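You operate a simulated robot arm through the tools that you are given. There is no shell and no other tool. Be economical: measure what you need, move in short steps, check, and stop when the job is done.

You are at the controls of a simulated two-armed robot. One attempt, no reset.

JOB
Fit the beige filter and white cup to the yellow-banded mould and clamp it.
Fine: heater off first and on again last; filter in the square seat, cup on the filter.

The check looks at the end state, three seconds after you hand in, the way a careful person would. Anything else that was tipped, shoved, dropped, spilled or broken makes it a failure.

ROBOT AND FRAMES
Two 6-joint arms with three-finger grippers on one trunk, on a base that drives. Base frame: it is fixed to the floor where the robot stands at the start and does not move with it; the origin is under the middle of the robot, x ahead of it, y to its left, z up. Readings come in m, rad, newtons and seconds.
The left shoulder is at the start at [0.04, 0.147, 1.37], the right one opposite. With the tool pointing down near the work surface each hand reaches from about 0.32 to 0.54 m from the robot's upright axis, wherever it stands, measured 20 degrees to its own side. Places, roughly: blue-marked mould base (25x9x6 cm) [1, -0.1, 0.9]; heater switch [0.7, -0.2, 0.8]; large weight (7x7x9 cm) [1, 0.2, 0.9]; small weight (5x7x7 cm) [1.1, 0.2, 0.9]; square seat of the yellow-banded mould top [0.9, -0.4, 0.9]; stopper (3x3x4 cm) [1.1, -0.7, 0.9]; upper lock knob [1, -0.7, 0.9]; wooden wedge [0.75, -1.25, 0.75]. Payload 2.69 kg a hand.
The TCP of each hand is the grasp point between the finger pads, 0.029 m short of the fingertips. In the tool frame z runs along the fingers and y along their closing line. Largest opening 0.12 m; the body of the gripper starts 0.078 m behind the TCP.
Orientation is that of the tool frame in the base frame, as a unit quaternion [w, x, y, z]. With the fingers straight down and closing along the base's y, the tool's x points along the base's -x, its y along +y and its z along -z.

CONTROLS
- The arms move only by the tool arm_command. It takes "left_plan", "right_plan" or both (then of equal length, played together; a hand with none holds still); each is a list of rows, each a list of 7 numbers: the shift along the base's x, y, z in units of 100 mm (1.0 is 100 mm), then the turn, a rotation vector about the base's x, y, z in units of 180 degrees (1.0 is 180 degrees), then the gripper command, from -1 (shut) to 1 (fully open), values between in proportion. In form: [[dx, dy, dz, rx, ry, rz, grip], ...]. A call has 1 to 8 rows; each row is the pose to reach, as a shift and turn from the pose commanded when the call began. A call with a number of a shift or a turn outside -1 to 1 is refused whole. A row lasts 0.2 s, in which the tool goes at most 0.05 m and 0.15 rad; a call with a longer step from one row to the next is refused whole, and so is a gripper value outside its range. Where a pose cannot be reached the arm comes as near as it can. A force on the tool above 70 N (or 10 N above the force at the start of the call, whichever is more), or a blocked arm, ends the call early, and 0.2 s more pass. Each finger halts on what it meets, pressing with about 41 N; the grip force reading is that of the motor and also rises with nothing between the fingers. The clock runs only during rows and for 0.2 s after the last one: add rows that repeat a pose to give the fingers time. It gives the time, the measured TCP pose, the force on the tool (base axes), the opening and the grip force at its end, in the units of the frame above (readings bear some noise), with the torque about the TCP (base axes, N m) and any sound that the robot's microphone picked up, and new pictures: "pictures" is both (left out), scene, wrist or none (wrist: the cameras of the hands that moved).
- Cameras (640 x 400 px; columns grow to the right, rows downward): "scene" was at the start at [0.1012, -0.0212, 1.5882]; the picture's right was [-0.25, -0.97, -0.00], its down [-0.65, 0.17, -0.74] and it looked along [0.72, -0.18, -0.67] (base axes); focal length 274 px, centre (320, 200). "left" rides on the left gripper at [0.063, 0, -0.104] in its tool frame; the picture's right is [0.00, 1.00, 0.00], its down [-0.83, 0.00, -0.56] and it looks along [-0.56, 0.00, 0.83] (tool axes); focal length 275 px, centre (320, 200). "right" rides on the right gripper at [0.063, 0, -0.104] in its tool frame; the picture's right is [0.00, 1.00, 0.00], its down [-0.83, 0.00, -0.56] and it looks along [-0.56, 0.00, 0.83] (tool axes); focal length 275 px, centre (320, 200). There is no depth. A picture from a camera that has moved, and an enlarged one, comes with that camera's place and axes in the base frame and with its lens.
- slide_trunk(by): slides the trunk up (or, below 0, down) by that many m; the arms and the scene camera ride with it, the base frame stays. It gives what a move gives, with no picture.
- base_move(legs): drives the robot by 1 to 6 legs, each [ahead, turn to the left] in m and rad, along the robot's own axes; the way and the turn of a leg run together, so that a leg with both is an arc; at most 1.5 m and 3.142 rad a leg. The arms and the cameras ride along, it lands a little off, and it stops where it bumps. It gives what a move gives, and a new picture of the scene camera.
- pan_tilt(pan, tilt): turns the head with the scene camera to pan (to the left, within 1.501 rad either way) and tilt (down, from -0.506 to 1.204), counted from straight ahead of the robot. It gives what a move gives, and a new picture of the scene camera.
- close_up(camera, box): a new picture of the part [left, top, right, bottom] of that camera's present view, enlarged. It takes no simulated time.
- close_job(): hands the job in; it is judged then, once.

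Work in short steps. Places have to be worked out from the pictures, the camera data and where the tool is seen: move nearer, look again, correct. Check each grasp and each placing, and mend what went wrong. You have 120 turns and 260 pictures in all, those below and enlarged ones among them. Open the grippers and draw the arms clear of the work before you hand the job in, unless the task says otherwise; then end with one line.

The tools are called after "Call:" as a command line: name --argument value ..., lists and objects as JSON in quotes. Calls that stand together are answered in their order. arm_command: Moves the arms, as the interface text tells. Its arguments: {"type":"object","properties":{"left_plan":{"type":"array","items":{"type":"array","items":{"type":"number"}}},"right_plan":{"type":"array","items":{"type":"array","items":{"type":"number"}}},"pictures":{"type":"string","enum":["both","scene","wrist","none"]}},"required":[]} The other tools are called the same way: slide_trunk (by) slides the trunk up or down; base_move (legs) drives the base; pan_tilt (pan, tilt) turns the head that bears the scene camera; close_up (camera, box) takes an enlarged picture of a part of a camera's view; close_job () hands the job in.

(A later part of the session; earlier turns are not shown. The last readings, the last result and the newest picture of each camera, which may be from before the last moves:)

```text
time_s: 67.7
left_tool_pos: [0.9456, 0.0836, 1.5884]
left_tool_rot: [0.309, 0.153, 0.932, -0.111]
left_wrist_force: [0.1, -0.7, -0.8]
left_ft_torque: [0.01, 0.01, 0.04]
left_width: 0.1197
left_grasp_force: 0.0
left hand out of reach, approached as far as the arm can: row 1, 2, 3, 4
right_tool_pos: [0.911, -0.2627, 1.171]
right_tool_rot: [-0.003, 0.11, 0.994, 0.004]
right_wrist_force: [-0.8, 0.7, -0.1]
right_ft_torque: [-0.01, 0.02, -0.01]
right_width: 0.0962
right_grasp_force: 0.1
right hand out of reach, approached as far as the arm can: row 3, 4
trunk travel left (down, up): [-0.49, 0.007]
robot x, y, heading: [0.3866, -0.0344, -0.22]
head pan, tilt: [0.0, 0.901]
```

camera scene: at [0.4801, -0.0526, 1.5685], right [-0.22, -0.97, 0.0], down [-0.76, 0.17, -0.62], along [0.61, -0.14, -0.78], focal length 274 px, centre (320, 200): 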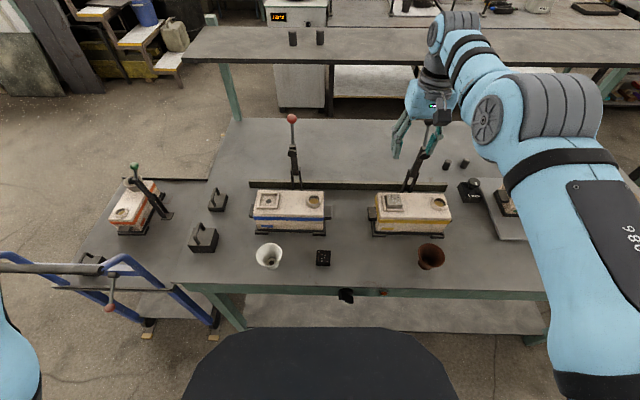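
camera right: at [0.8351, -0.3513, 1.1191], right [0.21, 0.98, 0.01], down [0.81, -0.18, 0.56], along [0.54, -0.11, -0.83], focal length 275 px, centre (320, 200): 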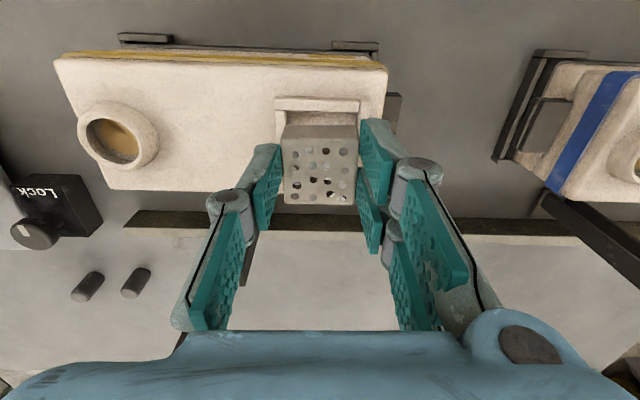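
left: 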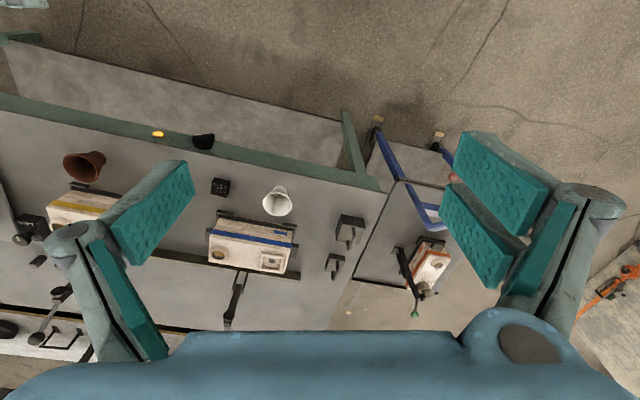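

Call:
arm_command --left_plan '[[0.0, 0.3, 0, 0, 0, 0, 1], [0.0, 0.6, 0, 0, 0, 0, 1], [0.0, 1.0, 0, 0, 0, 0, 1], [0.0, 1.0, 0, 0, 0, 0, 1]]' --right_plan '[[-0.05, 0.3, -0.1, 0, 0, 0, 0.6], [-0.1, 0.6, -0.2, 0, 0, 0, 0.6], [-0.2, 0.9, -0.35, 0, 0, 0, 0.6], [-0.2, 0.9, -0.35, 0, 0, 0, 0.6]]' --pictures "none"

Call:
arm_command --right_plan '[[-0.1, 0.3, -0.2, 0, 0, 0, 0.6], [-0.2, 0.6, -0.35, 0, 0, 0, 0.6], [-0.3, 0.9, -0.5, 0, 0, 0, 0.6], [-0.3, 0.9, -0.5, 0, 0, 0, 0.6]]' --pictures "none"

Call:
arm_command --right_plan '[[-0.1, 0.25, -0.2, 0, 0, 0, 0.6], [-0.2, 0.5, -0.3, 0, 0, 0, 0.6], [-0.2, 0.7, -0.3, 0, 0, 0, 0.6], [-0.2, 0.7, -0.3, 0, 0, 0, 0.6]]' --pictures "both"

```text
time_s: 68.7
left_tool_pos: [0.9433, 0.1809, 1.5857]
left_tool_rot: [0.309, 0.152, 0.932, -0.11]
left_wrist_force: [-0.3, -0.2, 0.6]
left_ft_torque: [0.0, 0.0, 0.01]
left_width: 0.1199
left_grasp_force: 0.1
left hand out of reach, approached as far as the arm can: row 3, 4
right_tool_pos: [0.8881, -0.1722, 1.1356]
right_tool_rot: [-0.003, 0.109, 0.994, 0.004]
right_wrist_force: [0.0, 1.0, 0.2]
right_ft_torque: [-0.03, 0.01, 0.01]
right_width: 0.0962
right_grasp_force: 0.0
trunk travel left (down, up): [-0.49, 0.007]
robot x, y, heading: [0.385, -0.0286, -0.226]
head pan, tilt: [0.0, 0.901]
```

```text
time_s: 69.7
left_tool_pos: [0.9422, 0.1807, 1.5851]
left_tool_rot: [0.31, 0.152, 0.932, -0.111]
left_wrist_force: [0.0, -0.3, 0.0]
left_ft_torque: [0.01, 0.01, -0.01]
left_width: 0.1198
left_grasp_force: 0.0
right_tool_pos: [0.8972, -0.1451, 1.0823]
right_tool_rot: [-0.003, 0.109, 0.994, 0.006]
right_wrist_force: [-1.0, 0.4, 0.7]
right_ft_torque: [-0.01, -0.04, 0.0]
right_width: 0.096
right_grasp_force: 0.0
right hand out of reach, approached as far as the arm can: row 1, 2, 3, 4
trunk travel left (down, up): [-0.49, 0.007]
robot x, y, heading: [0.389, -0.0273, -0.223]
head pan, tilt: [0.0, 0.901]
```

```text
time_s: 70.7
left_tool_pos: [0.9437, 0.182, 1.5855]
left_tool_rot: [0.308, 0.152, 0.933, -0.11]
left_wrist_force: [-0.7, -0.7, -0.1]
left_ft_torque: [-0.01, 0.0, 0.01]
left_width: 0.1199
left_grasp_force: 0.0
right_tool_pos: [0.8918, -0.1421, 1.0483]
right_tool_rot: [-0.003, 0.109, 0.994, 0.005]
right_wrist_force: [-0.1, 0.4, 0.2]
right_ft_torque: [-0.04, -0.02, 0.01]
right_width: 0.096
right_grasp_force: 0.1
right hand out of reach, approached as far as the arm can: row 1, 2, 3, 4
trunk travel left (down, up): [-0.49, 0.007]
robot x, y, heading: [0.3861, -0.0318, -0.226]
head pan, tilt: [0.0, 0.901]
camera scene: at [0.4801, -0.0522, 1.5685], right [-0.22, -0.98, 0.0], down [-0.76, 0.17, -0.62], along [0.61, -0.14, -0.78], focal length 274 px, centre (320, 200)
camera right: at [0.8312, -0.13, 1.1532], right [0.21, 0.98, 0.01], down [0.81, -0.18, 0.55], along [0.54, -0.11, -0.84], focal length 275 px, centre (320, 200)
```

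scene: 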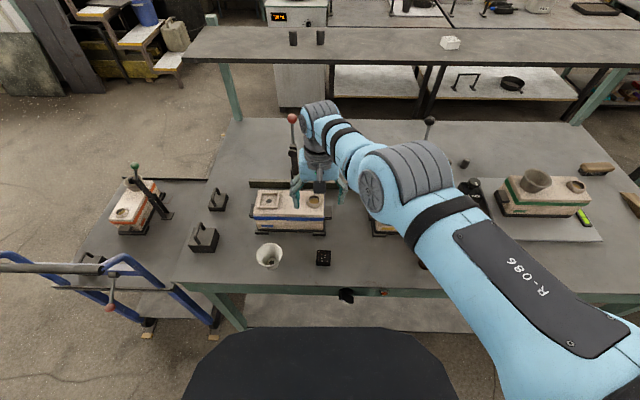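
right: 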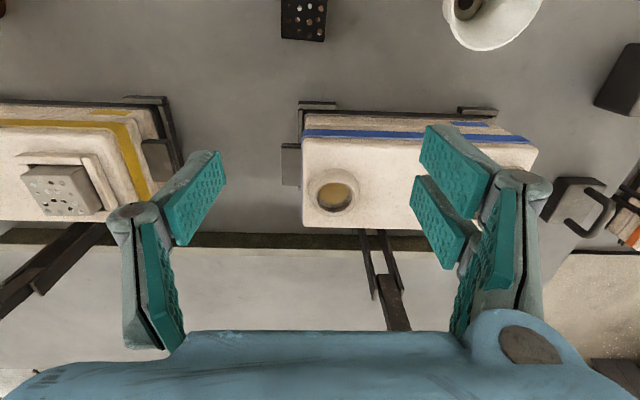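

The arm stalls again; maybe the fixed tool yaw is the cause. I let the tool turn left together with the swing.

Call:
arm_command --right_plan '[[0, 0.05, 0.05, 0, 0, 0.04, 0.6], [0, 0.15, 0.05, 0, 0, 0.08, 0.6], [0, 0.4, 0.05, 0, 0, 0.12, 0.6], [0, 0.7, 0.05, 0, 0, 0.12, 0.6], [-0.1, 1.0, 0.05, 0, 0, 0.12, 0.6], [-0.1, 1.0, 0.05, 0, 0, 0.12, 0.6]]' --pictures "none"

```text
time_s: 72.1
left_tool_pos: [0.9442, 0.1811, 1.5854]
left_tool_rot: [0.309, 0.152, 0.932, -0.112]
left_wrist_force: [-0.4, -0.2, 0.9]
left_ft_torque: [0.02, -0.02, -0.02]
left_width: 0.1199
left_grasp_force: 0.1
right_tool_pos: [0.8927, -0.1431, 1.0522]
right_tool_rot: [-0.004, -0.08, 0.997, 0.005]
right_wrist_force: [0.6, -1.3, 0.6]
right_ft_torque: [0.02, -0.03, 0.02]
right_width: 0.0959
right_grasp_force: 0.1
right hand out of reach, approached as far as the arm can: row 1, 2, 3, 4, 5, 6
trunk travel left (down, up): [-0.49, 0.007]
robot x, y, heading: [0.3863, -0.0306, -0.223]
head pan, tilt: [0.0, 0.901]
```

The right hand can't cross the robot's centre line. I'll back the base 7 cm and turn it left 0.5 rad so the cup lies on the right hand's side; first I lift the hand a bit.

Call:
arm_command --right_plan '[[0, -0.1, 0.3, 0, 0, 0, 0.6], [0, -0.2, 0.6, 0, 0, 0, 0.6], [0, -0.2, 0.6, 0, 0, 0, 0.6]]' --pictures "none"

Call:
base_move --legs '[[-0.07, 0], [0, 0.5]]'

Call:
close_up --camera "right" --box '[0, 0, 640, 400]'

```text
time_s: 72.9
left_tool_pos: [0.9425, 0.1818, 1.5855]
left_tool_rot: [0.309, 0.152, 0.932, -0.111]
left_wrist_force: [0.0, 0.1, -0.4]
left_ft_torque: [-0.05, 0.02, 0.0]
left_width: 0.1198
left_grasp_force: 0.1
right_tool_pos: [0.9023, -0.1622, 1.1092]
right_tool_rot: [-0.005, -0.079, 0.997, 0.004]
right_wrist_force: [0.2, -0.6, 0.5]
right_ft_torque: [0.0, -0.01, 0.01]
right_width: 0.096
right_grasp_force: 0.1
right hand out of reach, approached as far as the arm can: row 1, 2, 3
trunk travel left (down, up): [-0.49, 0.007]
robot x, y, heading: [0.3845, -0.0347, -0.222]
head pan, tilt: [0.0, 0.901]
```

```text
time_s: 75.4
left_tool_pos: [0.7095, 0.4363, 1.5848]
left_tool_rot: [0.326, -0.084, 0.941, -0.03]
left_wrist_force: [-0.5, -0.4, -0.2]
left_ft_torque: [0.02, 0.01, -0.02]
left_width: 0.12
left_grasp_force: 0.0
right_tool_pos: [0.8363, 0.115, 1.1076]
right_tool_rot: [-0.006, -0.324, 0.946, 0.004]
right_wrist_force: [0.2, 0.1, 0.1]
right_ft_torque: [0.04, 0.02, -0.01]
right_width: 0.0959
right_grasp_force: 0.0
trunk travel left (down, up): [-0.49, 0.007]
robot x, y, heading: [0.3186, -0.0148, 0.278]
head pan, tilt: [0.0, 0.901]
camera scene: at [0.4136, 0.0082, 1.5684], right [0.27, -0.96, 0.0], down [-0.76, -0.21, -0.62], along [0.6, 0.17, -0.78], focal length 274 px, centre (320, 200)
```

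scene: 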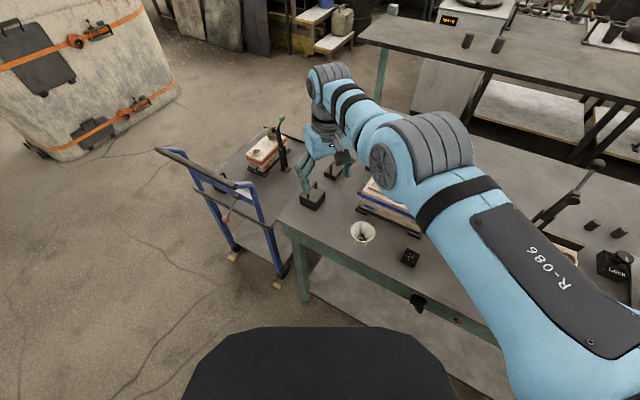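

```text
1.00 times, centred on (320, 200) of right (not enlarged: the box is as wide or as high as the picture)
camera zoom: at [0.7878, 0.0765, 1.2129], right [-0.62, 0.79, 0.01], down [0.66, 0.51, 0.55], along [0.43, 0.35, -0.84], focal length 275 px, centre (320, 200)
```

zoom: 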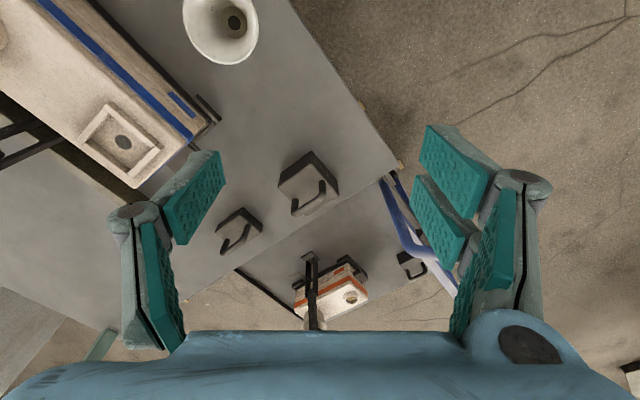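

Cup rim seen at ≈[0.845,0.005]. I move the hand over it and look.

Call:
arm_command --right_plan '[[0.0, -0.35, -0.1, 0, 0, 0, 1], [0.03, -0.7, -0.2, 0, 0, 0, 1], [0.06, -1.0, -0.3, 0, 0, 0, 1], [0.06, -1.0, -0.3, 0, 0, 0, 1]]' --pictures "wrist"

```text
time_s: 76.4
left_tool_pos: [0.7043, 0.4392, 1.5849]
left_tool_rot: [0.328, -0.083, 0.941, -0.031]
left_wrist_force: [0.3, -0.2, 0.3]
left_ft_torque: [-0.01, -0.03, -0.03]
left_width: 0.1201
left_grasp_force: 0.0
right_tool_pos: [0.8801, 0.0383, 1.0717]
right_tool_rot: [-0.007, -0.323, 0.946, 0.003]
right_wrist_force: [-0.1, -0.4, 0.6]
right_ft_torque: [-0.02, -0.03, -0.03]
right_width: 0.1201
right_grasp_force: 0.0
right hand out of reach, approached as far as the arm can: row 1, 2, 3, 4
trunk travel left (down, up): [-0.49, 0.007]
robot x, y, heading: [0.3172, -0.0156, 0.279]
head pan, tilt: [0.0, 0.901]
camera right: at [0.8312, 0.0002, 1.1772], right [-0.62, 0.79, 0.01], down [0.66, 0.51, 0.55], along [0.43, 0.34, -0.84], focal length 275 px, centre (320, 200)
```

right: 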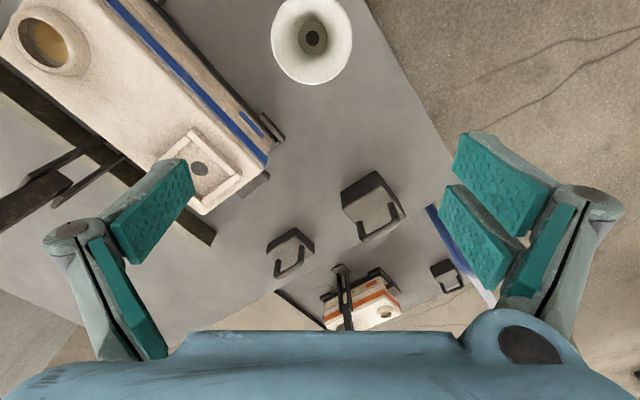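

I follow the arm's reach surface downward toward the cup.

Call:
arm_command --right_plan '[[0.02, -0.1, -0.35, 0, 0, 0, 1], [0.04, -0.2, -0.7, 0, 0, 0, 1], [-0.02, -0.22, -1.0, 0, 0, 0, 1], [-0.02, -0.22, -1.0, 0, 0, 0, 1]]' --pictures "wrist"

```text
time_s: 77.4
left_tool_pos: [0.7045, 0.4386, 1.5856]
left_tool_rot: [0.327, -0.085, 0.941, -0.031]
left_wrist_force: [0.9, -0.9, 0.1]
left_ft_torque: [0.0, 0.03, -0.01]
left_width: 0.12
left_grasp_force: 0.1
right_tool_pos: [0.8718, 0.0104, 0.976]
right_tool_rot: [-0.005, -0.324, 0.946, 0.002]
right_wrist_force: [-0.5, 0.0, -0.1]
right_ft_torque: [0.05, -0.04, 0.0]
right_width: 0.1201
right_grasp_force: 0.0
right hand out of reach, approached as far as the arm can: row 2, 3, 4
trunk travel left (down, up): [-0.49, 0.007]
robot x, y, heading: [0.3185, -0.0172, 0.281]
head pan, tilt: [0.0, 0.901]
camera right: at [0.8227, -0.0284, 1.0816], right [-0.62, 0.79, 0.01], down [0.66, 0.51, 0.55], along [0.43, 0.34, -0.84], focal length 275 px, centre (320, 200)
```

right: 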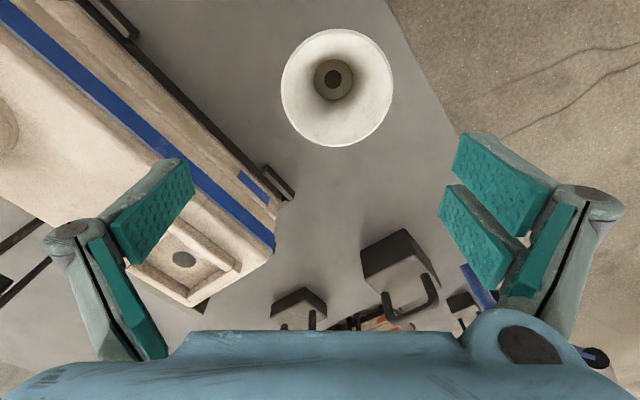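

Cup centre at [0.843,0.001], rim Ø≈68 mm. I descend along the arc to grasp height (TCP 0.90) with fingers open.

Call:
arm_command --right_plan '[[-0.11, -0.04, -0.36, 0, 0, 0, 1], [-0.2, -0.065, -0.58, 0, 0, 0, 1], [-0.285, -0.09, -0.76, 0, 0, 0, 1], [-0.285, -0.09, -0.76, 0, 0, 0, 1]]' --pictures "wrist"

```text
time_s: 78.4
left_tool_pos: [0.706, 0.4378, 1.5853]
left_tool_rot: [0.327, -0.084, 0.941, -0.031]
left_wrist_force: [0.2, -0.4, -0.4]
left_ft_torque: [0.0, -0.01, -0.01]
left_width: 0.1198
left_grasp_force: 0.2
right_tool_pos: [0.8427, -0.0008, 0.9025]
right_tool_rot: [-0.006, -0.323, 0.946, 0.003]
right_wrist_force: [-0.6, -0.1, -0.1]
right_ft_torque: [0.02, -0.02, -0.02]
right_width: 0.12
right_grasp_force: 0.0
trunk travel left (down, up): [-0.49, 0.007]
robot x, y, heading: [0.3172, -0.0157, 0.277]
head pan, tilt: [0.0, 0.901]
camera right: at [0.794, -0.0392, 1.0069], right [-0.62, 0.79, 0.01], down [0.66, 0.51, 0.55], along [0.43, 0.34, -0.84], focal length 275 px, centre (320, 200)
```

right: 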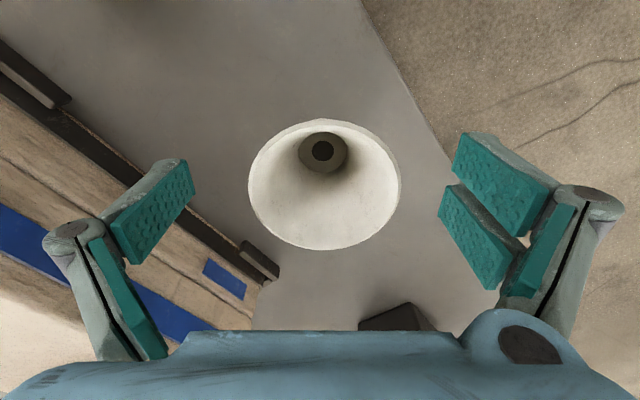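

Well centred. I close on the cup.

Call:
arm_command --right_plan '[[0, 0, -0.05, 0, 0, 0, 0.5], [0, 0, -0.05, 0, 0, 0, 0.2], [0, 0, -0.05, 0, 0, 0, 0.0], [0, 0, -0.05, 0, 0, 0, -0.4], [0, 0, -0.05, 0, 0, 0, -1], [0, 0, -0.05, 0, 0, 0, -1]]' --pictures "wrist"

```text
time_s: 79.8
left_tool_pos: [0.7051, 0.438, 1.5863]
left_tool_rot: [0.327, -0.084, 0.941, -0.031]
left_wrist_force: [0.2, -0.2, 0.8]
left_ft_torque: [-0.03, -0.01, -0.02]
left_width: 0.1198
left_grasp_force: 0.0
right_tool_pos: [0.8396, -0.0008, 0.8975]
right_tool_rot: [-0.006, -0.324, 0.946, 0.002]
right_wrist_force: [1.1, -0.9, 2.8]
right_ft_torque: [-0.01, -0.08, -0.01]
right_width: 0.0695
right_grasp_force: 40.9
right hand out of reach, approached as far as the arm can: row 1, 2, 3, 4, 5, 6
trunk travel left (down, up): [-0.49, 0.007]
robot x, y, heading: [0.3169, -0.0151, 0.275]
head pan, tilt: [0.0, 0.901]
camera right: at [0.7915, -0.0394, 1.0025], right [-0.62, 0.79, 0.01], down [0.66, 0.51, 0.55], along [0.43, 0.34, -0.84], focal length 275 px, centre (320, 200)
```

right: 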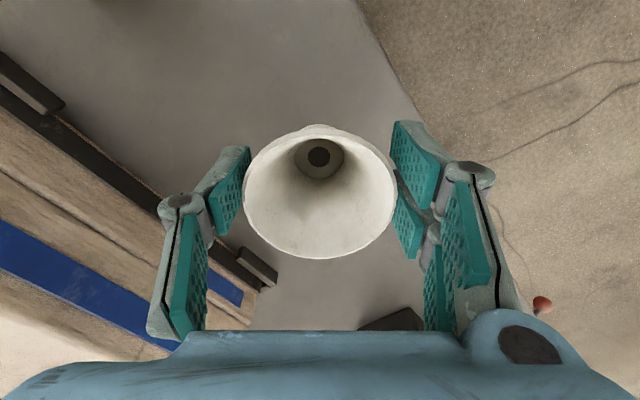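

Gripped at the rim (69.5 mm). I lift back along the arc.

Call:
arm_command --right_plan '[[0.08, 0.03, 0.2, 0, 0, 0, -1], [0.18, 0.06, 0.45, 0, 0, 0, -1], [0.28, 0.09, 0.75, 0, 0, 0, -1], [0.28, 0.09, 0.75, 0, 0, 0, -1]]' --pictures "none"

Call:
arm_command --right_plan '[[0.06, 0.02, 0.3, 0, 0, 0, -1], [0.1, 0.05, 0.6, 0, 0, 0, -1], [0.1, 0.05, 0.9, 0, 0, 0, -1], [0.1, 0.05, 0.9, 0, 0, 0, -1]]' --pictures "both"

```text
time_s: 80.8
left_tool_pos: [0.7059, 0.4384, 1.5857]
left_tool_rot: [0.327, -0.085, 0.941, -0.03]
left_wrist_force: [0.0, -0.5, -0.4]
left_ft_torque: [0.02, 0.01, 0.0]
left_width: 0.12
left_grasp_force: 0.0
right_tool_pos: [0.8677, 0.0081, 0.9718]
right_tool_rot: [-0.006, -0.324, 0.946, 0.003]
right_wrist_force: [-0.3, 0.1, -0.9]
right_ft_torque: [-0.01, 0.01, 0.02]
right_width: 0.0694
right_grasp_force: 41.4
trunk travel left (down, up): [-0.49, 0.007]
robot x, y, heading: [0.3207, -0.0134, 0.277]
head pan, tilt: [0.0, 0.901]
```

```text
time_s: 81.8
left_tool_pos: [0.7062, 0.4381, 1.5852]
left_tool_rot: [0.327, -0.084, 0.941, -0.031]
left_wrist_force: [1.0, -0.2, 1.0]
left_ft_torque: [0.0, -0.02, 0.04]
left_width: 0.1199
left_grasp_force: 0.0
right_tool_pos: [0.8789, 0.0132, 1.0647]
right_tool_rot: [-0.006, -0.324, 0.946, 0.002]
right_wrist_force: [-0.3, -0.2, -0.8]
right_ft_torque: [-0.01, 0.02, -0.04]
right_width: 0.0694
right_grasp_force: 41.1
trunk travel left (down, up): [-0.49, 0.007]
robot x, y, heading: [0.3196, -0.0163, 0.281]
head pan, tilt: [0.0, 0.901]
camera scene: at [0.4111, 0.0103, 1.5685], right [0.27, -0.96, 0.0], down [-0.75, -0.21, -0.62], along [0.6, 0.17, -0.78], focal length 274 px, centre (320, 200)
camera right: at [0.8301, -0.0254, 1.1695], right [-0.62, 0.79, 0.01], down [0.66, 0.51, 0.55], along [0.43, 0.34, -0.84], focal length 275 px, centre (320, 200)
```

scene: 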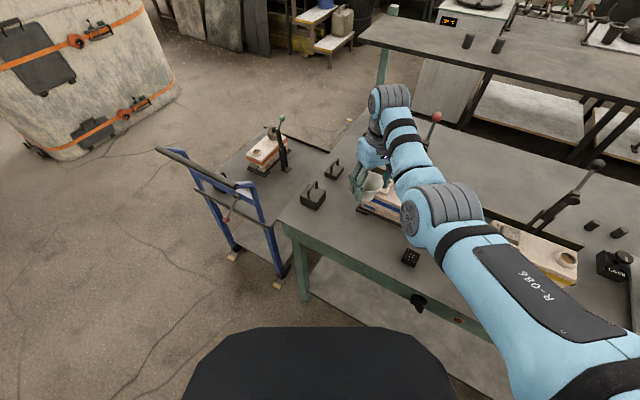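
right: 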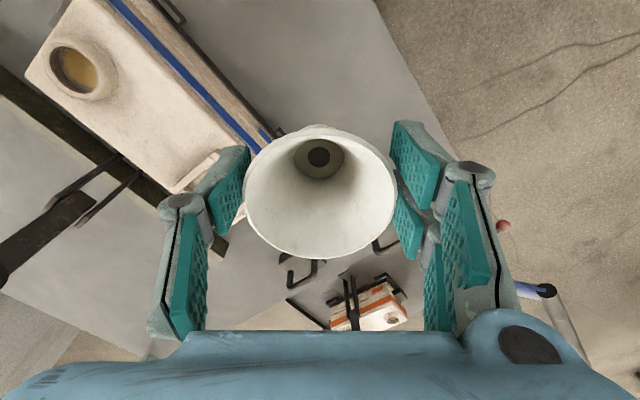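

Cup held securely. I turn the base back and drive ahead to the mould.

Call:
base_move --legs '[[0, -0.5], [0.07, 0]]'

Call:
close_up --camera "right" --box '[0, 0, 640, 400]'

```text
time_s: 84.7
left_tool_pos: [0.944, 0.1888, 1.5951]
left_tool_rot: [0.312, 0.149, 0.932, -0.11]
left_wrist_force: [0.8, -0.7, -0.4]
left_ft_torque: [0.02, 0.11, -0.06]
left_width: 0.1198
left_grasp_force: 0.0
right_tool_pos: [0.8934, -0.272, 1.0605]
right_tool_rot: [-0.008, -0.081, 0.997, 0.006]
right_wrist_force: [0.7, -0.7, -1.5]
right_ft_torque: [0.01, 0.08, -0.02]
right_width: 0.0695
right_grasp_force: 41.0
trunk travel left (down, up): [-0.49, 0.007]
robot x, y, heading: [0.389, -0.0337, -0.213]
head pan, tilt: [0.0, 0.901]
stopped in leg 2: the robot was blocked; the commanded pose is now the measured one
camera scene: at [0.4957, -0.0553, 1.5675], right [-0.21, -0.98, 0.0], down [-0.77, 0.17, -0.61], along [0.6, -0.13, -0.79], focal length 274 px, centre (320, 200)
```

scene: 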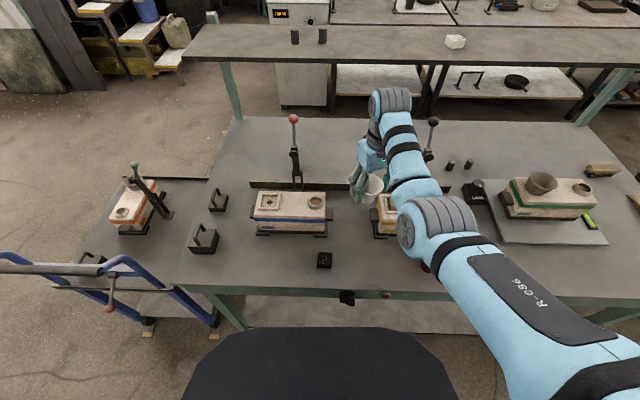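

```text
1.00 times, centred on (320, 200) of right (not enlarged: the box is as wide or as high as the picture)
camera zoom: at [0.8332, -0.2815, 1.1665], right [-0.17, 0.99, 0.01], down [0.83, 0.13, 0.54], along [0.53, 0.1, -0.84], focal length 275 px, centre (320, 200)
```

zoom: 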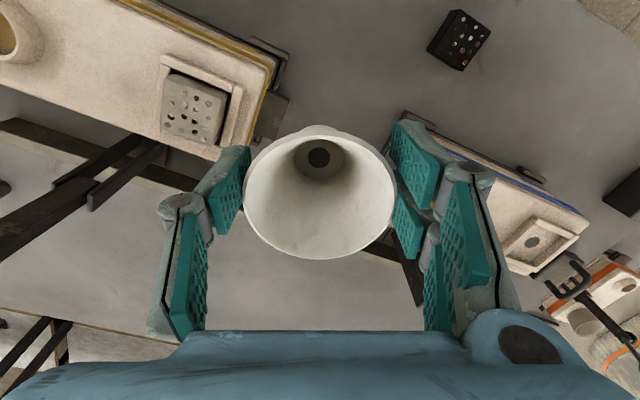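

Filter centre seen at [0.898,-0.360,0.962]. I move the cup sideways above it, staying high.

Call:
arm_command --right_plan '[[0.02, -0.2, 0.25, 0, 0, 0, -1], [0.03, -0.5, 0.5, 0, 0, 0, -1], [0.03, -0.9, 0.5, 0, 0, 0, -1], [0.03, -0.9, 0.5, 0, 0, 0, -1]]' --pictures "wrist"

```text
time_s: 85.7
left_tool_pos: [0.9287, 0.1934, 1.6001]
left_tool_rot: [0.318, 0.148, 0.93, -0.11]
left_wrist_force: [-0.5, -0.1, -0.7]
left_ft_torque: [0.01, 0.0, 0.0]
left_width: 0.1202
left_grasp_force: 0.0
right_tool_pos: [0.8854, -0.3582, 1.1169]
right_tool_rot: [-0.004, -0.082, 0.997, 0.004]
right_wrist_force: [-0.9, -0.4, 0.0]
right_ft_torque: [0.0, -0.03, -0.01]
right_width: 0.0695
right_grasp_force: 41.4
trunk travel left (down, up): [-0.49, 0.007]
robot x, y, heading: [0.385, -0.0303, -0.22]
head pan, tilt: [0.0, 0.901]
camera right: at [0.8241, -0.3688, 1.2219], right [-0.17, 0.99, 0.01], down [0.82, 0.14, 0.55], along [0.54, 0.1, -0.84], focal length 275 px, centre (320, 200)
```

right: 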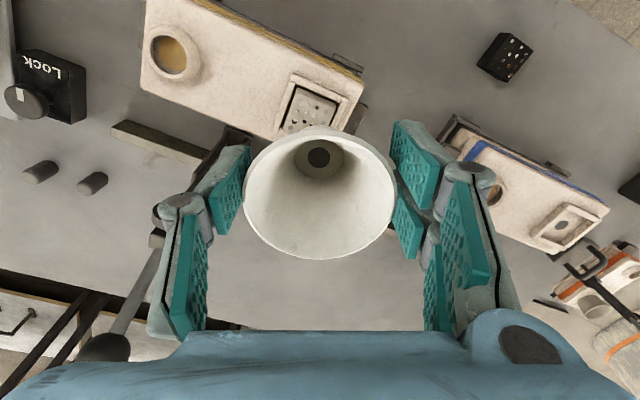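

Call:
slide_trunk --by -0.07

Call:
pan_tilt --pan -0.3 --tilt 0.8

Call:
close_up --camera "scene" --box '[300, 150, 380, 230]'

Call:
close_up --camera "right" --box '[200, 40, 440, 270]'

```text
time_s: 86.8
left_tool_pos: [0.9289, 0.1919, 1.53]
left_tool_rot: [0.317, 0.148, 0.93, -0.11]
left_wrist_force: [1.1, 0.6, 0.4]
left_ft_torque: [-0.03, 0.01, 0.0]
left_width: 0.12
left_grasp_force: 0.0
right_tool_pos: [0.886, -0.3588, 1.0466]
right_tool_rot: [-0.004, -0.081, 0.997, 0.003]
right_wrist_force: [0.4, -0.5, 0.0]
right_ft_torque: [0.01, 0.04, -0.01]
right_width: 0.0695
right_grasp_force: 40.8
trunk travel left (down, up): [-0.42, 0.077]
robot x, y, heading: [0.3899, -0.0317, -0.218]
head pan, tilt: [0.0, 0.901]
```

```text
time_s: 87.6
left_tool_pos: [0.9299, 0.1908, 1.5303]
left_tool_rot: [0.317, 0.148, 0.93, -0.11]
left_wrist_force: [-0.1, 0.7, 0.3]
left_ft_torque: [0.01, -0.02, -0.01]
left_width: 0.1202
left_grasp_force: 0.0
right_tool_pos: [0.8855, -0.3576, 1.0458]
right_tool_rot: [-0.004, -0.082, 0.997, 0.004]
right_wrist_force: [0.4, -0.2, -1.3]
right_ft_torque: [-0.01, 0.04, -0.02]
right_width: 0.0695
right_grasp_force: 40.7
trunk travel left (down, up): [-0.42, 0.077]
robot x, y, heading: [0.3901, -0.0292, -0.217]
head pan, tilt: [-0.3, 0.799]
camera scene: at [0.4781, -0.0754, 1.5067], right [-0.49, -0.87, 0.0], down [-0.62, 0.35, -0.7], along [0.61, -0.34, -0.72], focal length 274 px, centre (320, 200)
```

scene: 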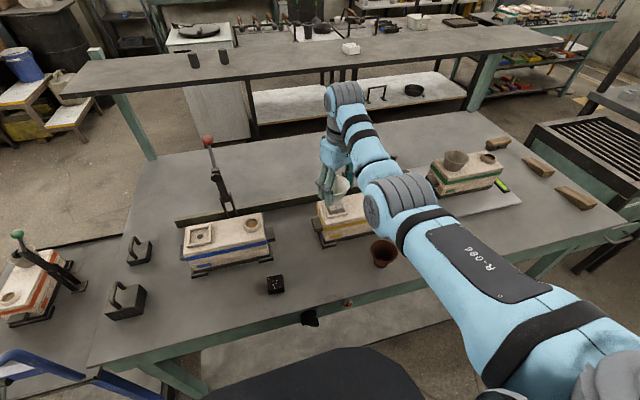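

```text
5.00 times, centred on (340, 190) of scene
camera zoom: at [0.4781, -0.0754, 1.5067], right [-0.49, -0.87, 0.0], down [-0.62, 0.35, -0.7], along [0.61, -0.34, -0.72], focal length 1370 px, centre (220, 250)
```

zoom: 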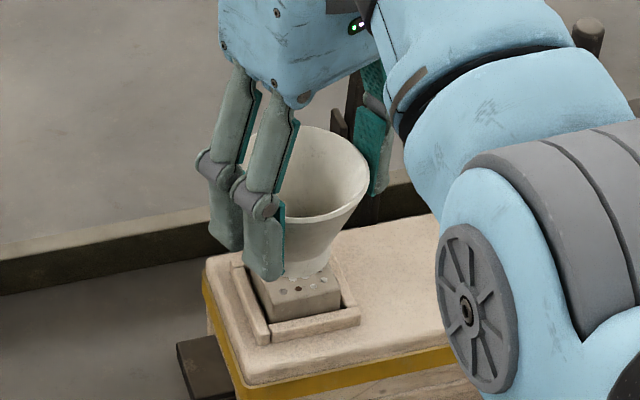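

```text
1.74 times, centred on (320, 155) of right
camera zoom: at [0.8248, -0.3687, 1.1517], right [-0.17, 0.99, 0.01], down [0.82, 0.14, 0.55], along [0.54, 0.1, -0.84], focal length 479 px, centre (320, 278)
```

zoom: 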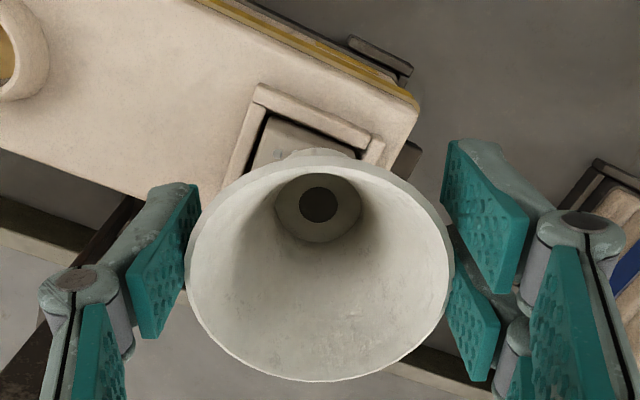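

Cup hangs over the filter; it needs ~11 mm further ahead. I shift it and check.

Call:
arm_command --right_plan '[[0.06, -0.02, 0, 0, 0, 0, -1], [0.112, -0.04, 0, 0, 0, 0, -1], [0.112, -0.04, 0, 0, 0, 0, -1]]' --pictures "none"

Call:
slide_trunk --by -0.02

Call:
close_up --camera "scene" --box '[310, 170, 370, 225]'

Call:
close_up --camera "right" --box '[200, 40, 440, 270]'

```text
time_s: 88.4
left_tool_pos: [0.9292, 0.192, 1.5307]
left_tool_rot: [0.317, 0.148, 0.93, -0.11]
left_wrist_force: [0.1, 0.7, 0.5]
left_ft_torque: [0.01, 0.02, 0.01]
left_width: 0.1199
left_grasp_force: 0.0
right_tool_pos: [0.8967, -0.3632, 1.0479]
right_tool_rot: [-0.003, -0.081, 0.997, 0.003]
right_wrist_force: [0.1, -0.3, -1.5]
right_ft_torque: [0.0, -0.04, -0.01]
right_width: 0.0693
right_grasp_force: 40.4
trunk travel left (down, up): [-0.42, 0.077]
robot x, y, heading: [0.3844, -0.028, -0.215]
head pan, tilt: [-0.3, 0.799]
```

```text
time_s: 89.1
left_tool_pos: [0.93, 0.1919, 1.5097]
left_tool_rot: [0.317, 0.149, 0.93, -0.111]
left_wrist_force: [-1.2, -0.8, 0.6]
left_ft_torque: [-0.03, 0.0, -0.02]
left_width: 0.1198
left_grasp_force: 0.1
right_tool_pos: [0.8977, -0.3632, 1.0254]
right_tool_rot: [-0.005, -0.082, 0.997, 0.004]
right_wrist_force: [-0.2, 0.2, -1.0]
right_ft_torque: [0.0, -0.01, -0.02]
right_width: 0.0693
right_grasp_force: 41.0
trunk travel left (down, up): [-0.4, 0.097]
robot x, y, heading: [0.3862, -0.03, -0.217]
head pan, tilt: [-0.3, 0.799]
```

```text
7.27 times, centred on (340, 198) of scene
camera zoom: at [0.4788, -0.0754, 1.4862], right [-0.49, -0.87, 0.0], down [-0.62, 0.35, -0.7], along [0.61, -0.34, -0.72], focal length 1993 px, centre (174, 218)
```

zoom: 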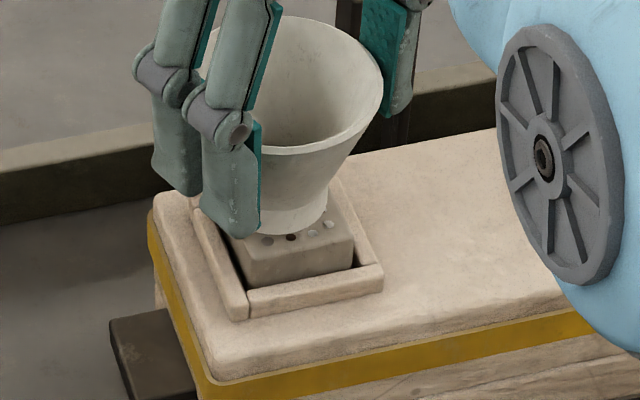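

```text
1.74 times, centred on (320, 155) of right
camera zoom: at [0.8367, -0.373, 1.1309], right [-0.17, 0.99, 0.01], down [0.82, 0.14, 0.55], along [0.54, 0.1, -0.84], focal length 479 px, centre (320, 278)
```

zoom: 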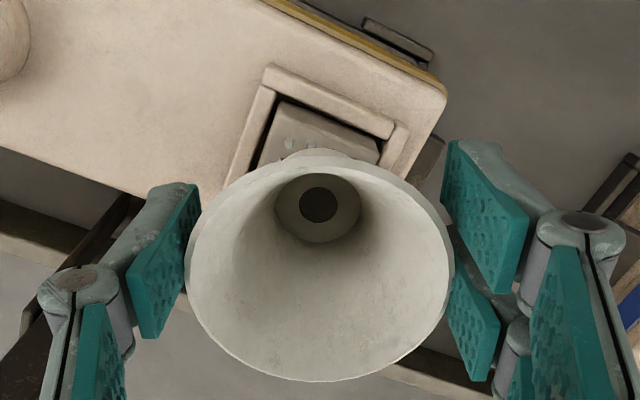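

Cup is centred over the filter to within ~3 mm. I nudge 2 mm right and lower the last centimetre.

Call:
arm_command --right_plan '[[-0.005, -0.022, 0, 0, 0, 0, -1], [-0.005, -0.022, 0, 0, 0, 0, -1]]' --pictures "none"

Call:
slide_trunk --by -0.009

Call:
close_up --camera "scene" --box '[310, 170, 370, 225]'

```text
time_s: 89.7
left_tool_pos: [0.929, 0.1928, 1.51]
left_tool_rot: [0.317, 0.147, 0.931, -0.108]
left_wrist_force: [0.3, -0.5, 0.2]
left_ft_torque: [0.0, 0.0, 0.0]
left_width: 0.1199
left_grasp_force: 0.0
right_tool_pos: [0.8969, -0.3645, 1.0252]
right_tool_rot: [-0.006, -0.081, 0.997, 0.004]
right_wrist_force: [0.5, 0.9, -0.7]
right_ft_torque: [0.02, 0.04, 0.0]
right_width: 0.0693
right_grasp_force: 41.2
trunk travel left (down, up): [-0.4, 0.097]
robot x, y, heading: [0.3895, -0.0254, -0.214]
head pan, tilt: [-0.3, 0.799]
```

```text
time_s: 90.2
left_tool_pos: [0.927, 0.1933, 1.4999]
left_tool_rot: [0.318, 0.149, 0.93, -0.11]
left_wrist_force: [1.7, 0.7, -0.1]
left_ft_torque: [-0.01, -0.01, 0.0]
left_width: 0.1199
left_grasp_force: 0.1
right_tool_pos: [0.8967, -0.3646, 1.0189]
right_tool_rot: [-0.003, -0.082, 0.997, 0.003]
right_wrist_force: [0.0, -0.8, 9.9]
right_ft_torque: [0.03, -0.04, 0.02]
right_width: 0.0695
right_grasp_force: 40.8
trunk travel left (down, up): [-0.391, 0.106]
robot x, y, heading: [0.3856, -0.0324, -0.216]
head pan, tilt: [-0.3, 0.799]
```

```text
7.27 times, centred on (340, 198) of scene
camera zoom: at [0.476, -0.074, 1.4774], right [-0.49, -0.87, 0.0], down [-0.62, 0.35, -0.7], along [0.61, -0.34, -0.72], focal length 1993 px, centre (174, 218)
```

zoom: 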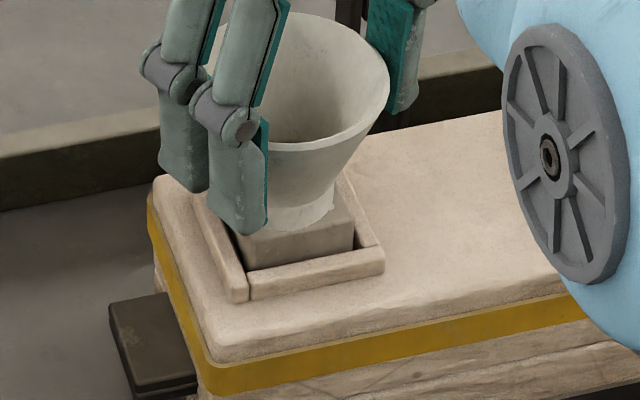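

Contact with ~10 N: the cup stands on the filter. I release gently.

Call:
arm_command --right_plan '[[0, 0, 0.0, 0, 0, 0, 0.3], [0, 0, 0, 0, 0, 0, 0.7], [0, 0, 0, 0, 0, 0, 1], [0, 0, 0, 0, 0, 0, 1]]' --pictures "wrist"

Call:
close_up --camera "scene" --box '[310, 170, 370, 225]'

```text
time_s: 91.2
left_tool_pos: [0.9293, 0.1915, 1.5013]
left_tool_rot: [0.317, 0.148, 0.93, -0.11]
left_wrist_force: [-0.3, -0.4, -0.6]
left_ft_torque: [0.0, 0.03, 0.01]
left_width: 0.12
left_grasp_force: 0.2
right_tool_pos: [0.8978, -0.364, 1.0169]
right_tool_rot: [-0.004, -0.082, 0.997, 0.004]
right_wrist_force: [-0.1, 0.3, -0.9]
right_ft_torque: [0.03, 0.02, 0.01]
right_width: 0.1201
right_grasp_force: 0.0
trunk travel left (down, up): [-0.391, 0.106]
robot x, y, heading: [0.3855, -0.0329, -0.213]
head pan, tilt: [-0.3, 0.799]
camera right: at [0.8357, -0.3753, 1.1223], right [-0.17, 0.99, 0.01], down [0.82, 0.14, 0.55], along [0.54, 0.1, -0.84], focal length 275 px, centre (320, 200)
```

right: 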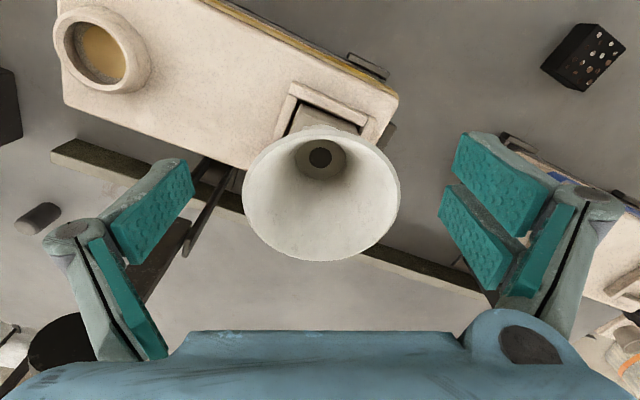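

```text
7.27 times, centred on (340, 198) of scene
camera zoom: at [0.4783, -0.0755, 1.4773], right [-0.49, -0.87, 0.0], down [-0.62, 0.35, -0.7], along [0.61, -0.34, -0.72], focal length 1993 px, centre (174, 218)
```

zoom: 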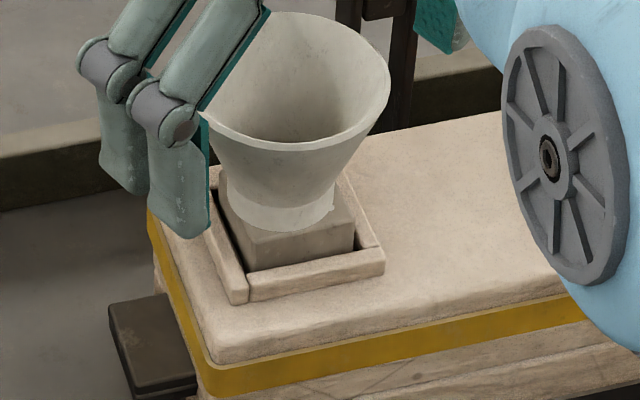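

The cup stands upright on the filter. I raise the hand with the trunk, straight up.

Call:
slide_trunk --by 0.1

Call:
pan_tilt --pan -0.25 --tilt 0.75

Call:
close_up --camera "scene" --box '[290, 90, 440, 250]'

Call:
close_up --camera "right" --box '[0, 0, 640, 400]'

```text
time_s: 92.6
left_tool_pos: [0.9289, 0.1925, 1.6009]
left_tool_rot: [0.317, 0.148, 0.93, -0.11]
left_wrist_force: [0.5, -0.5, -0.2]
left_ft_torque: [0.02, 0.02, -0.02]
left_width: 0.1201
left_grasp_force: 0.2
right_tool_pos: [0.8979, -0.3649, 1.1175]
right_tool_rot: [-0.004, -0.082, 0.997, 0.003]
right_wrist_force: [0.4, 0.2, 0.1]
right_ft_torque: [-0.03, 0.0, 0.02]
right_width: 0.12
right_grasp_force: 0.1
trunk travel left (down, up): [-0.491, 0.006]
robot x, y, heading: [0.3857, -0.0266, -0.219]
head pan, tilt: [-0.3, 0.799]
```

```text
time_s: 93.2
left_tool_pos: [0.9284, 0.1924, 1.6]
left_tool_rot: [0.317, 0.148, 0.93, -0.11]
left_wrist_force: [-0.2, 0.8, 1.1]
left_ft_torque: [-0.05, -0.01, 0.01]
left_width: 0.1201
left_grasp_force: 0.1
right_tool_pos: [0.8968, -0.3651, 1.1179]
right_tool_rot: [-0.004, -0.082, 0.997, 0.002]
right_wrist_force: [-0.4, -0.2, 0.9]
right_ft_torque: [-0.02, -0.01, 0.01]
right_width: 0.1199
right_grasp_force: 0.1
trunk travel left (down, up): [-0.491, 0.006]
robot x, y, heading: [0.386, -0.0326, -0.22]
head pan, tilt: [-0.25, 0.75]
camera scene: at [0.4817, -0.0726, 1.5814], right [-0.45, -0.89, 0.0], down [-0.61, 0.31, -0.73], along [0.65, -0.33, -0.68], focal length 274 px, centre (320, 200)
```

scene: 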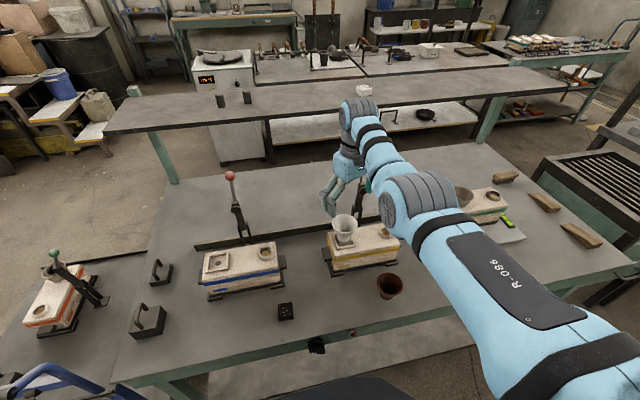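

```text
2.50 times, centred on (365, 170) of scene
camera zoom: at [0.4817, -0.0726, 1.5814], right [-0.45, -0.89, 0.0], down [-0.61, 0.31, -0.73], along [0.65, -0.33, -0.68], focal length 685 px, centre (208, 275)
```

zoom: 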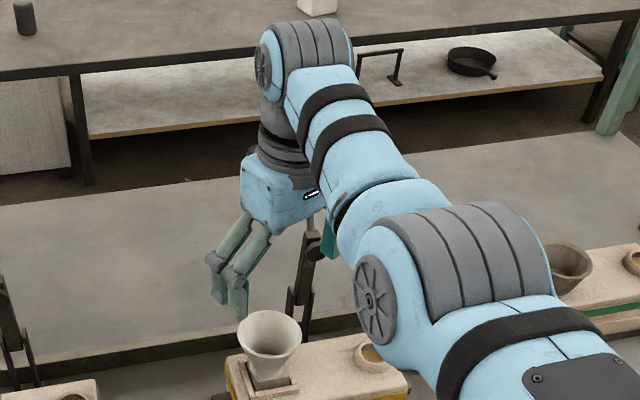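

```text
1.00 times, centred on (320, 200) of right (not enlarged: the box is as wide or as high as the picture)
camera zoom: at [0.8354, -0.3751, 1.2226], right [-0.17, 0.99, 0.01], down [0.82, 0.14, 0.55], along [0.54, 0.1, -0.84], focal length 275 px, centre (320, 200)
```

zoom: 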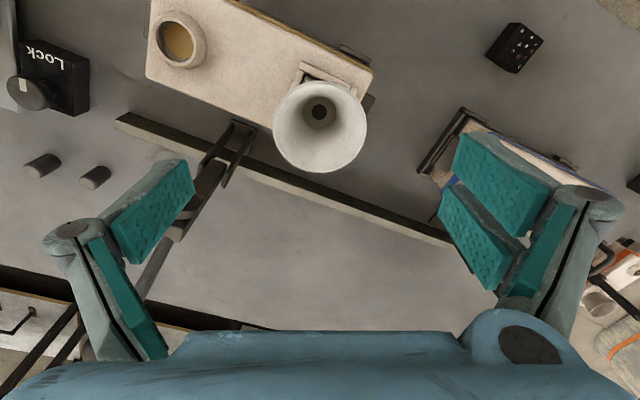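

The cup stands well. Now the lever: I study its foot and swing plane.

Call:
close_up --camera "right" --box '[140, 90, 300, 190]'

Call:
close_up --camera "scene" --box '[210, 160, 280, 260]'

Call:
close_up --camera "scene" --box '[20, 240, 120, 340]'

```text
4.00 times, centred on (220, 140) of right
camera zoom: at [0.8354, -0.3751, 1.2226], right [-0.17, 0.99, 0.01], down [0.82, 0.14, 0.55], along [0.54, 0.1, -0.84], focal length 1101 px, centre (720, 440)
```

zoom: 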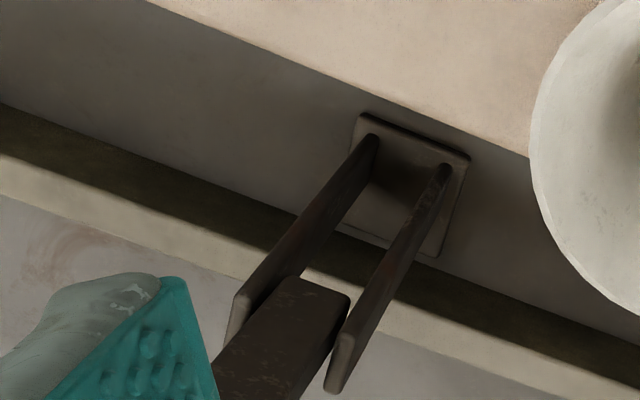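

```text
4.00 times, centred on (245, 210) of scene
camera zoom: at [0.4817, -0.0726, 1.5814], right [-0.45, -0.89, 0.0], down [-0.61, 0.31, -0.73], along [0.65, -0.33, -0.68], focal length 1096 px, centre (620, 160)
```

zoom: 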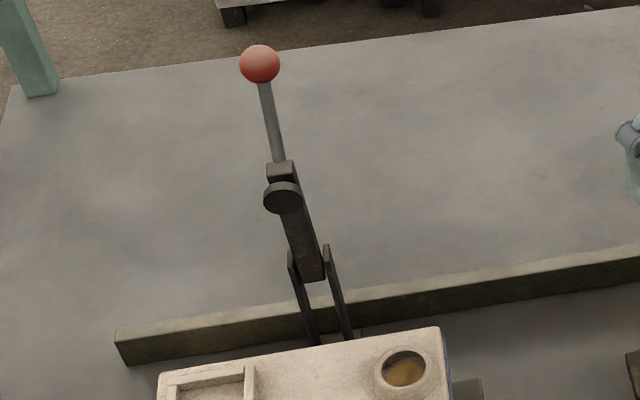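

```text
4.00 times, centred on (70, 290) of scene
camera zoom: at [0.4817, -0.0726, 1.5814], right [-0.45, -0.89, 0.0], down [-0.61, 0.31, -0.73], along [0.65, -0.33, -0.68], focal length 1096 px, centre (1320, -160)
```

zoom: 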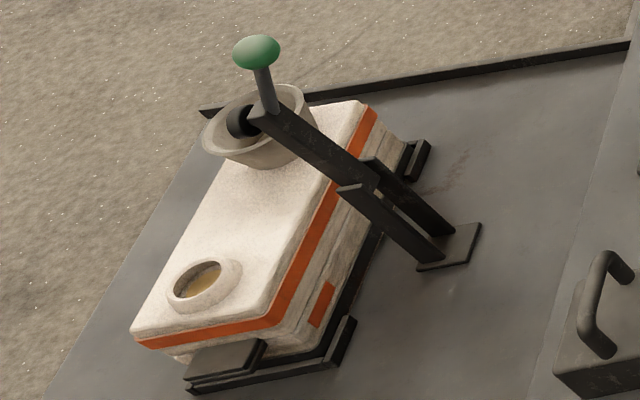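

Geometry understood: prongs fixed, the arm pivots at about [n 1.05, z 0.967] in a plane perpendicular to the table at the mould's centre, the pad lands on the mould top between cup and hole. The ball is at about [1.013,-0.464,1.133]. I back the base off, then re-orient the tool so it can grip the ball.

Call:
base_move --legs '[[-0.17, 0]]'

Call:
arm_command --right_plan '[[0, 0, 0, 0, 0, -0.04, 0.3], [0, 0, 0, 0, 0, -0.08, 0.0], [0, 0, 0, 0, 0, -0.121, 0.0], [0, 0, 0, 0, 0, -0.121, 0.0]]' --pictures "none"

Call:
arm_command --right_plan '[[0.3, -0.066, 0.02, -0.0092, -0.0412, 0, 0], [0.59, -0.13, 0.08, -0.0184, -0.0824, 0, 0], [0.87, -0.19, 0.17, -0.0275, -0.1236, 0, 0], [0.97, -0.22, 0.3, -0.0367, -0.1648, 0, 0], [0.97, -0.22, 0.46, -0.0459, -0.206, 0, 0], [0.97, -0.22, 0.65, -0.0545, -0.244, 0, 0], [0.97, -0.22, 0.65, -0.0545, -0.244, 0, 0]]' --pictures "both"

```text
time_s: 94.7
left_tool_pos: [0.768, 0.2263, 1.5988]
left_tool_rot: [0.315, 0.149, 0.931, -0.11]
left_wrist_force: [0.1, -0.3, -0.5]
left_ft_torque: [0.0, 0.02, -0.01]
left_width: 0.1196
left_grasp_force: 0.1
right_tool_pos: [0.7329, -0.3291, 1.1159]
right_tool_rot: [-0.005, -0.081, 0.997, 0.004]
right_wrist_force: [0.9, 0.6, 0.2]
right_ft_torque: [0.03, 0.06, 0.01]
right_width: 0.12
right_grasp_force: 0.0
trunk travel left (down, up): [-0.491, 0.006]
robot x, y, heading: [0.2235, 0.0031, -0.22]
head pan, tilt: [-0.25, 0.75]
camera scene: at [0.3204, -0.0372, 1.581], right [-0.45, -0.89, 0.0], down [-0.61, 0.31, -0.73], along [0.65, -0.33, -0.68], focal length 274 px, centre (320, 200)
```

scene: 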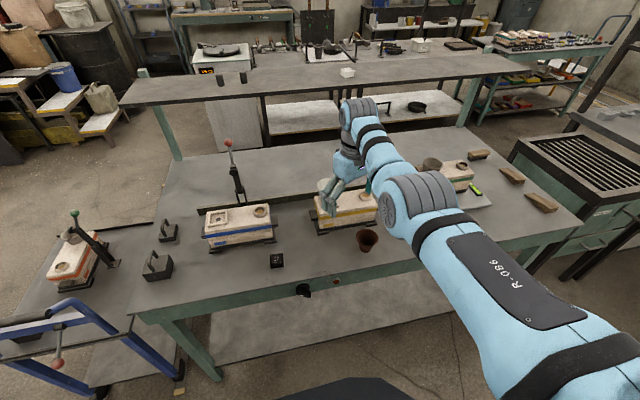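

```text
time_s: 95.7
left_tool_pos: [0.7613, 0.2271, 1.6013]
left_tool_rot: [0.318, 0.15, 0.93, -0.111]
left_wrist_force: [-0.6, -0.2, 1.0]
left_ft_torque: [0.01, 0.01, -0.02]
left_width: 0.1203
left_grasp_force: 0.1
right_tool_pos: [0.7276, -0.3291, 1.1169]
right_tool_rot: [-0.002, 0.109, 0.994, 0.004]
right_wrist_force: [0.4, 0.1, -0.8]
right_ft_torque: [0.0, 0.02, 0.03]
right_width: 0.0599
right_grasp_force: 0.1
trunk travel left (down, up): [-0.491, 0.006]
robot x, y, heading: [0.2187, 0.0036, -0.218]
head pan, tilt: [-0.25, 0.75]
```

```text
time_s: 97.3
left_tool_pos: [0.763, 0.2271, 1.5998]
left_tool_rot: [0.317, 0.15, 0.93, -0.11]
left_wrist_force: [0.2, 0.6, 0.0]
left_ft_torque: [0.01, -0.03, 0.03]
left_width: 0.1202
left_grasp_force: 0.1
right_tool_pos: [0.827, -0.3494, 1.183]
right_tool_rot: [0.377, 0.099, 0.92, -0.038]
right_wrist_force: [-0.1, -0.1, -0.1]
right_ft_torque: [0.02, -0.01, 0.0]
right_width: 0.0599
right_grasp_force: 0.0
trunk travel left (down, up): [-0.491, 0.006]
robot x, y, heading: [0.2199, 0.0069, -0.218]
head pan, tilt: [-0.25, 0.75]
camera scene: at [0.3152, -0.0359, 1.5814], right [-0.45, -0.89, 0.0], down [-0.61, 0.31, -0.73], along [0.65, -0.33, -0.68], focal length 274 px, centre (320, 200)
camera right: at [0.7115, -0.3253, 1.2131], right [0.21, 0.98, 0.0], down [0.2, -0.04, 0.98], along [0.96, -0.2, -0.2], focal length 275 px, centre (320, 200)
```

scene: 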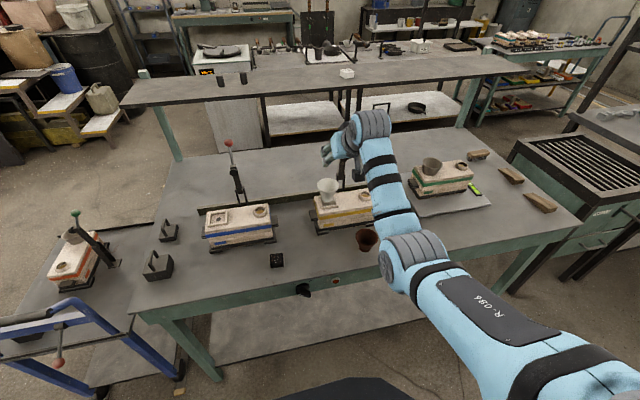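
right: 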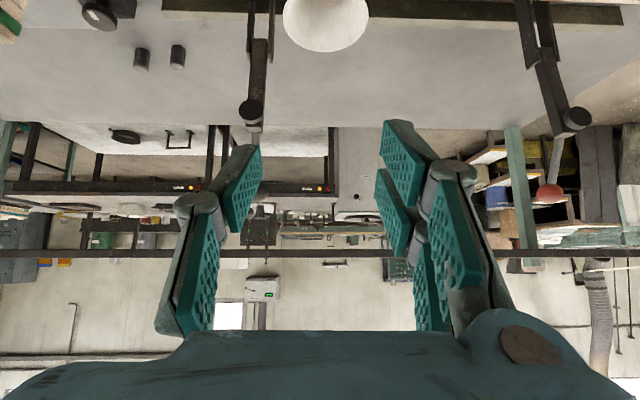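

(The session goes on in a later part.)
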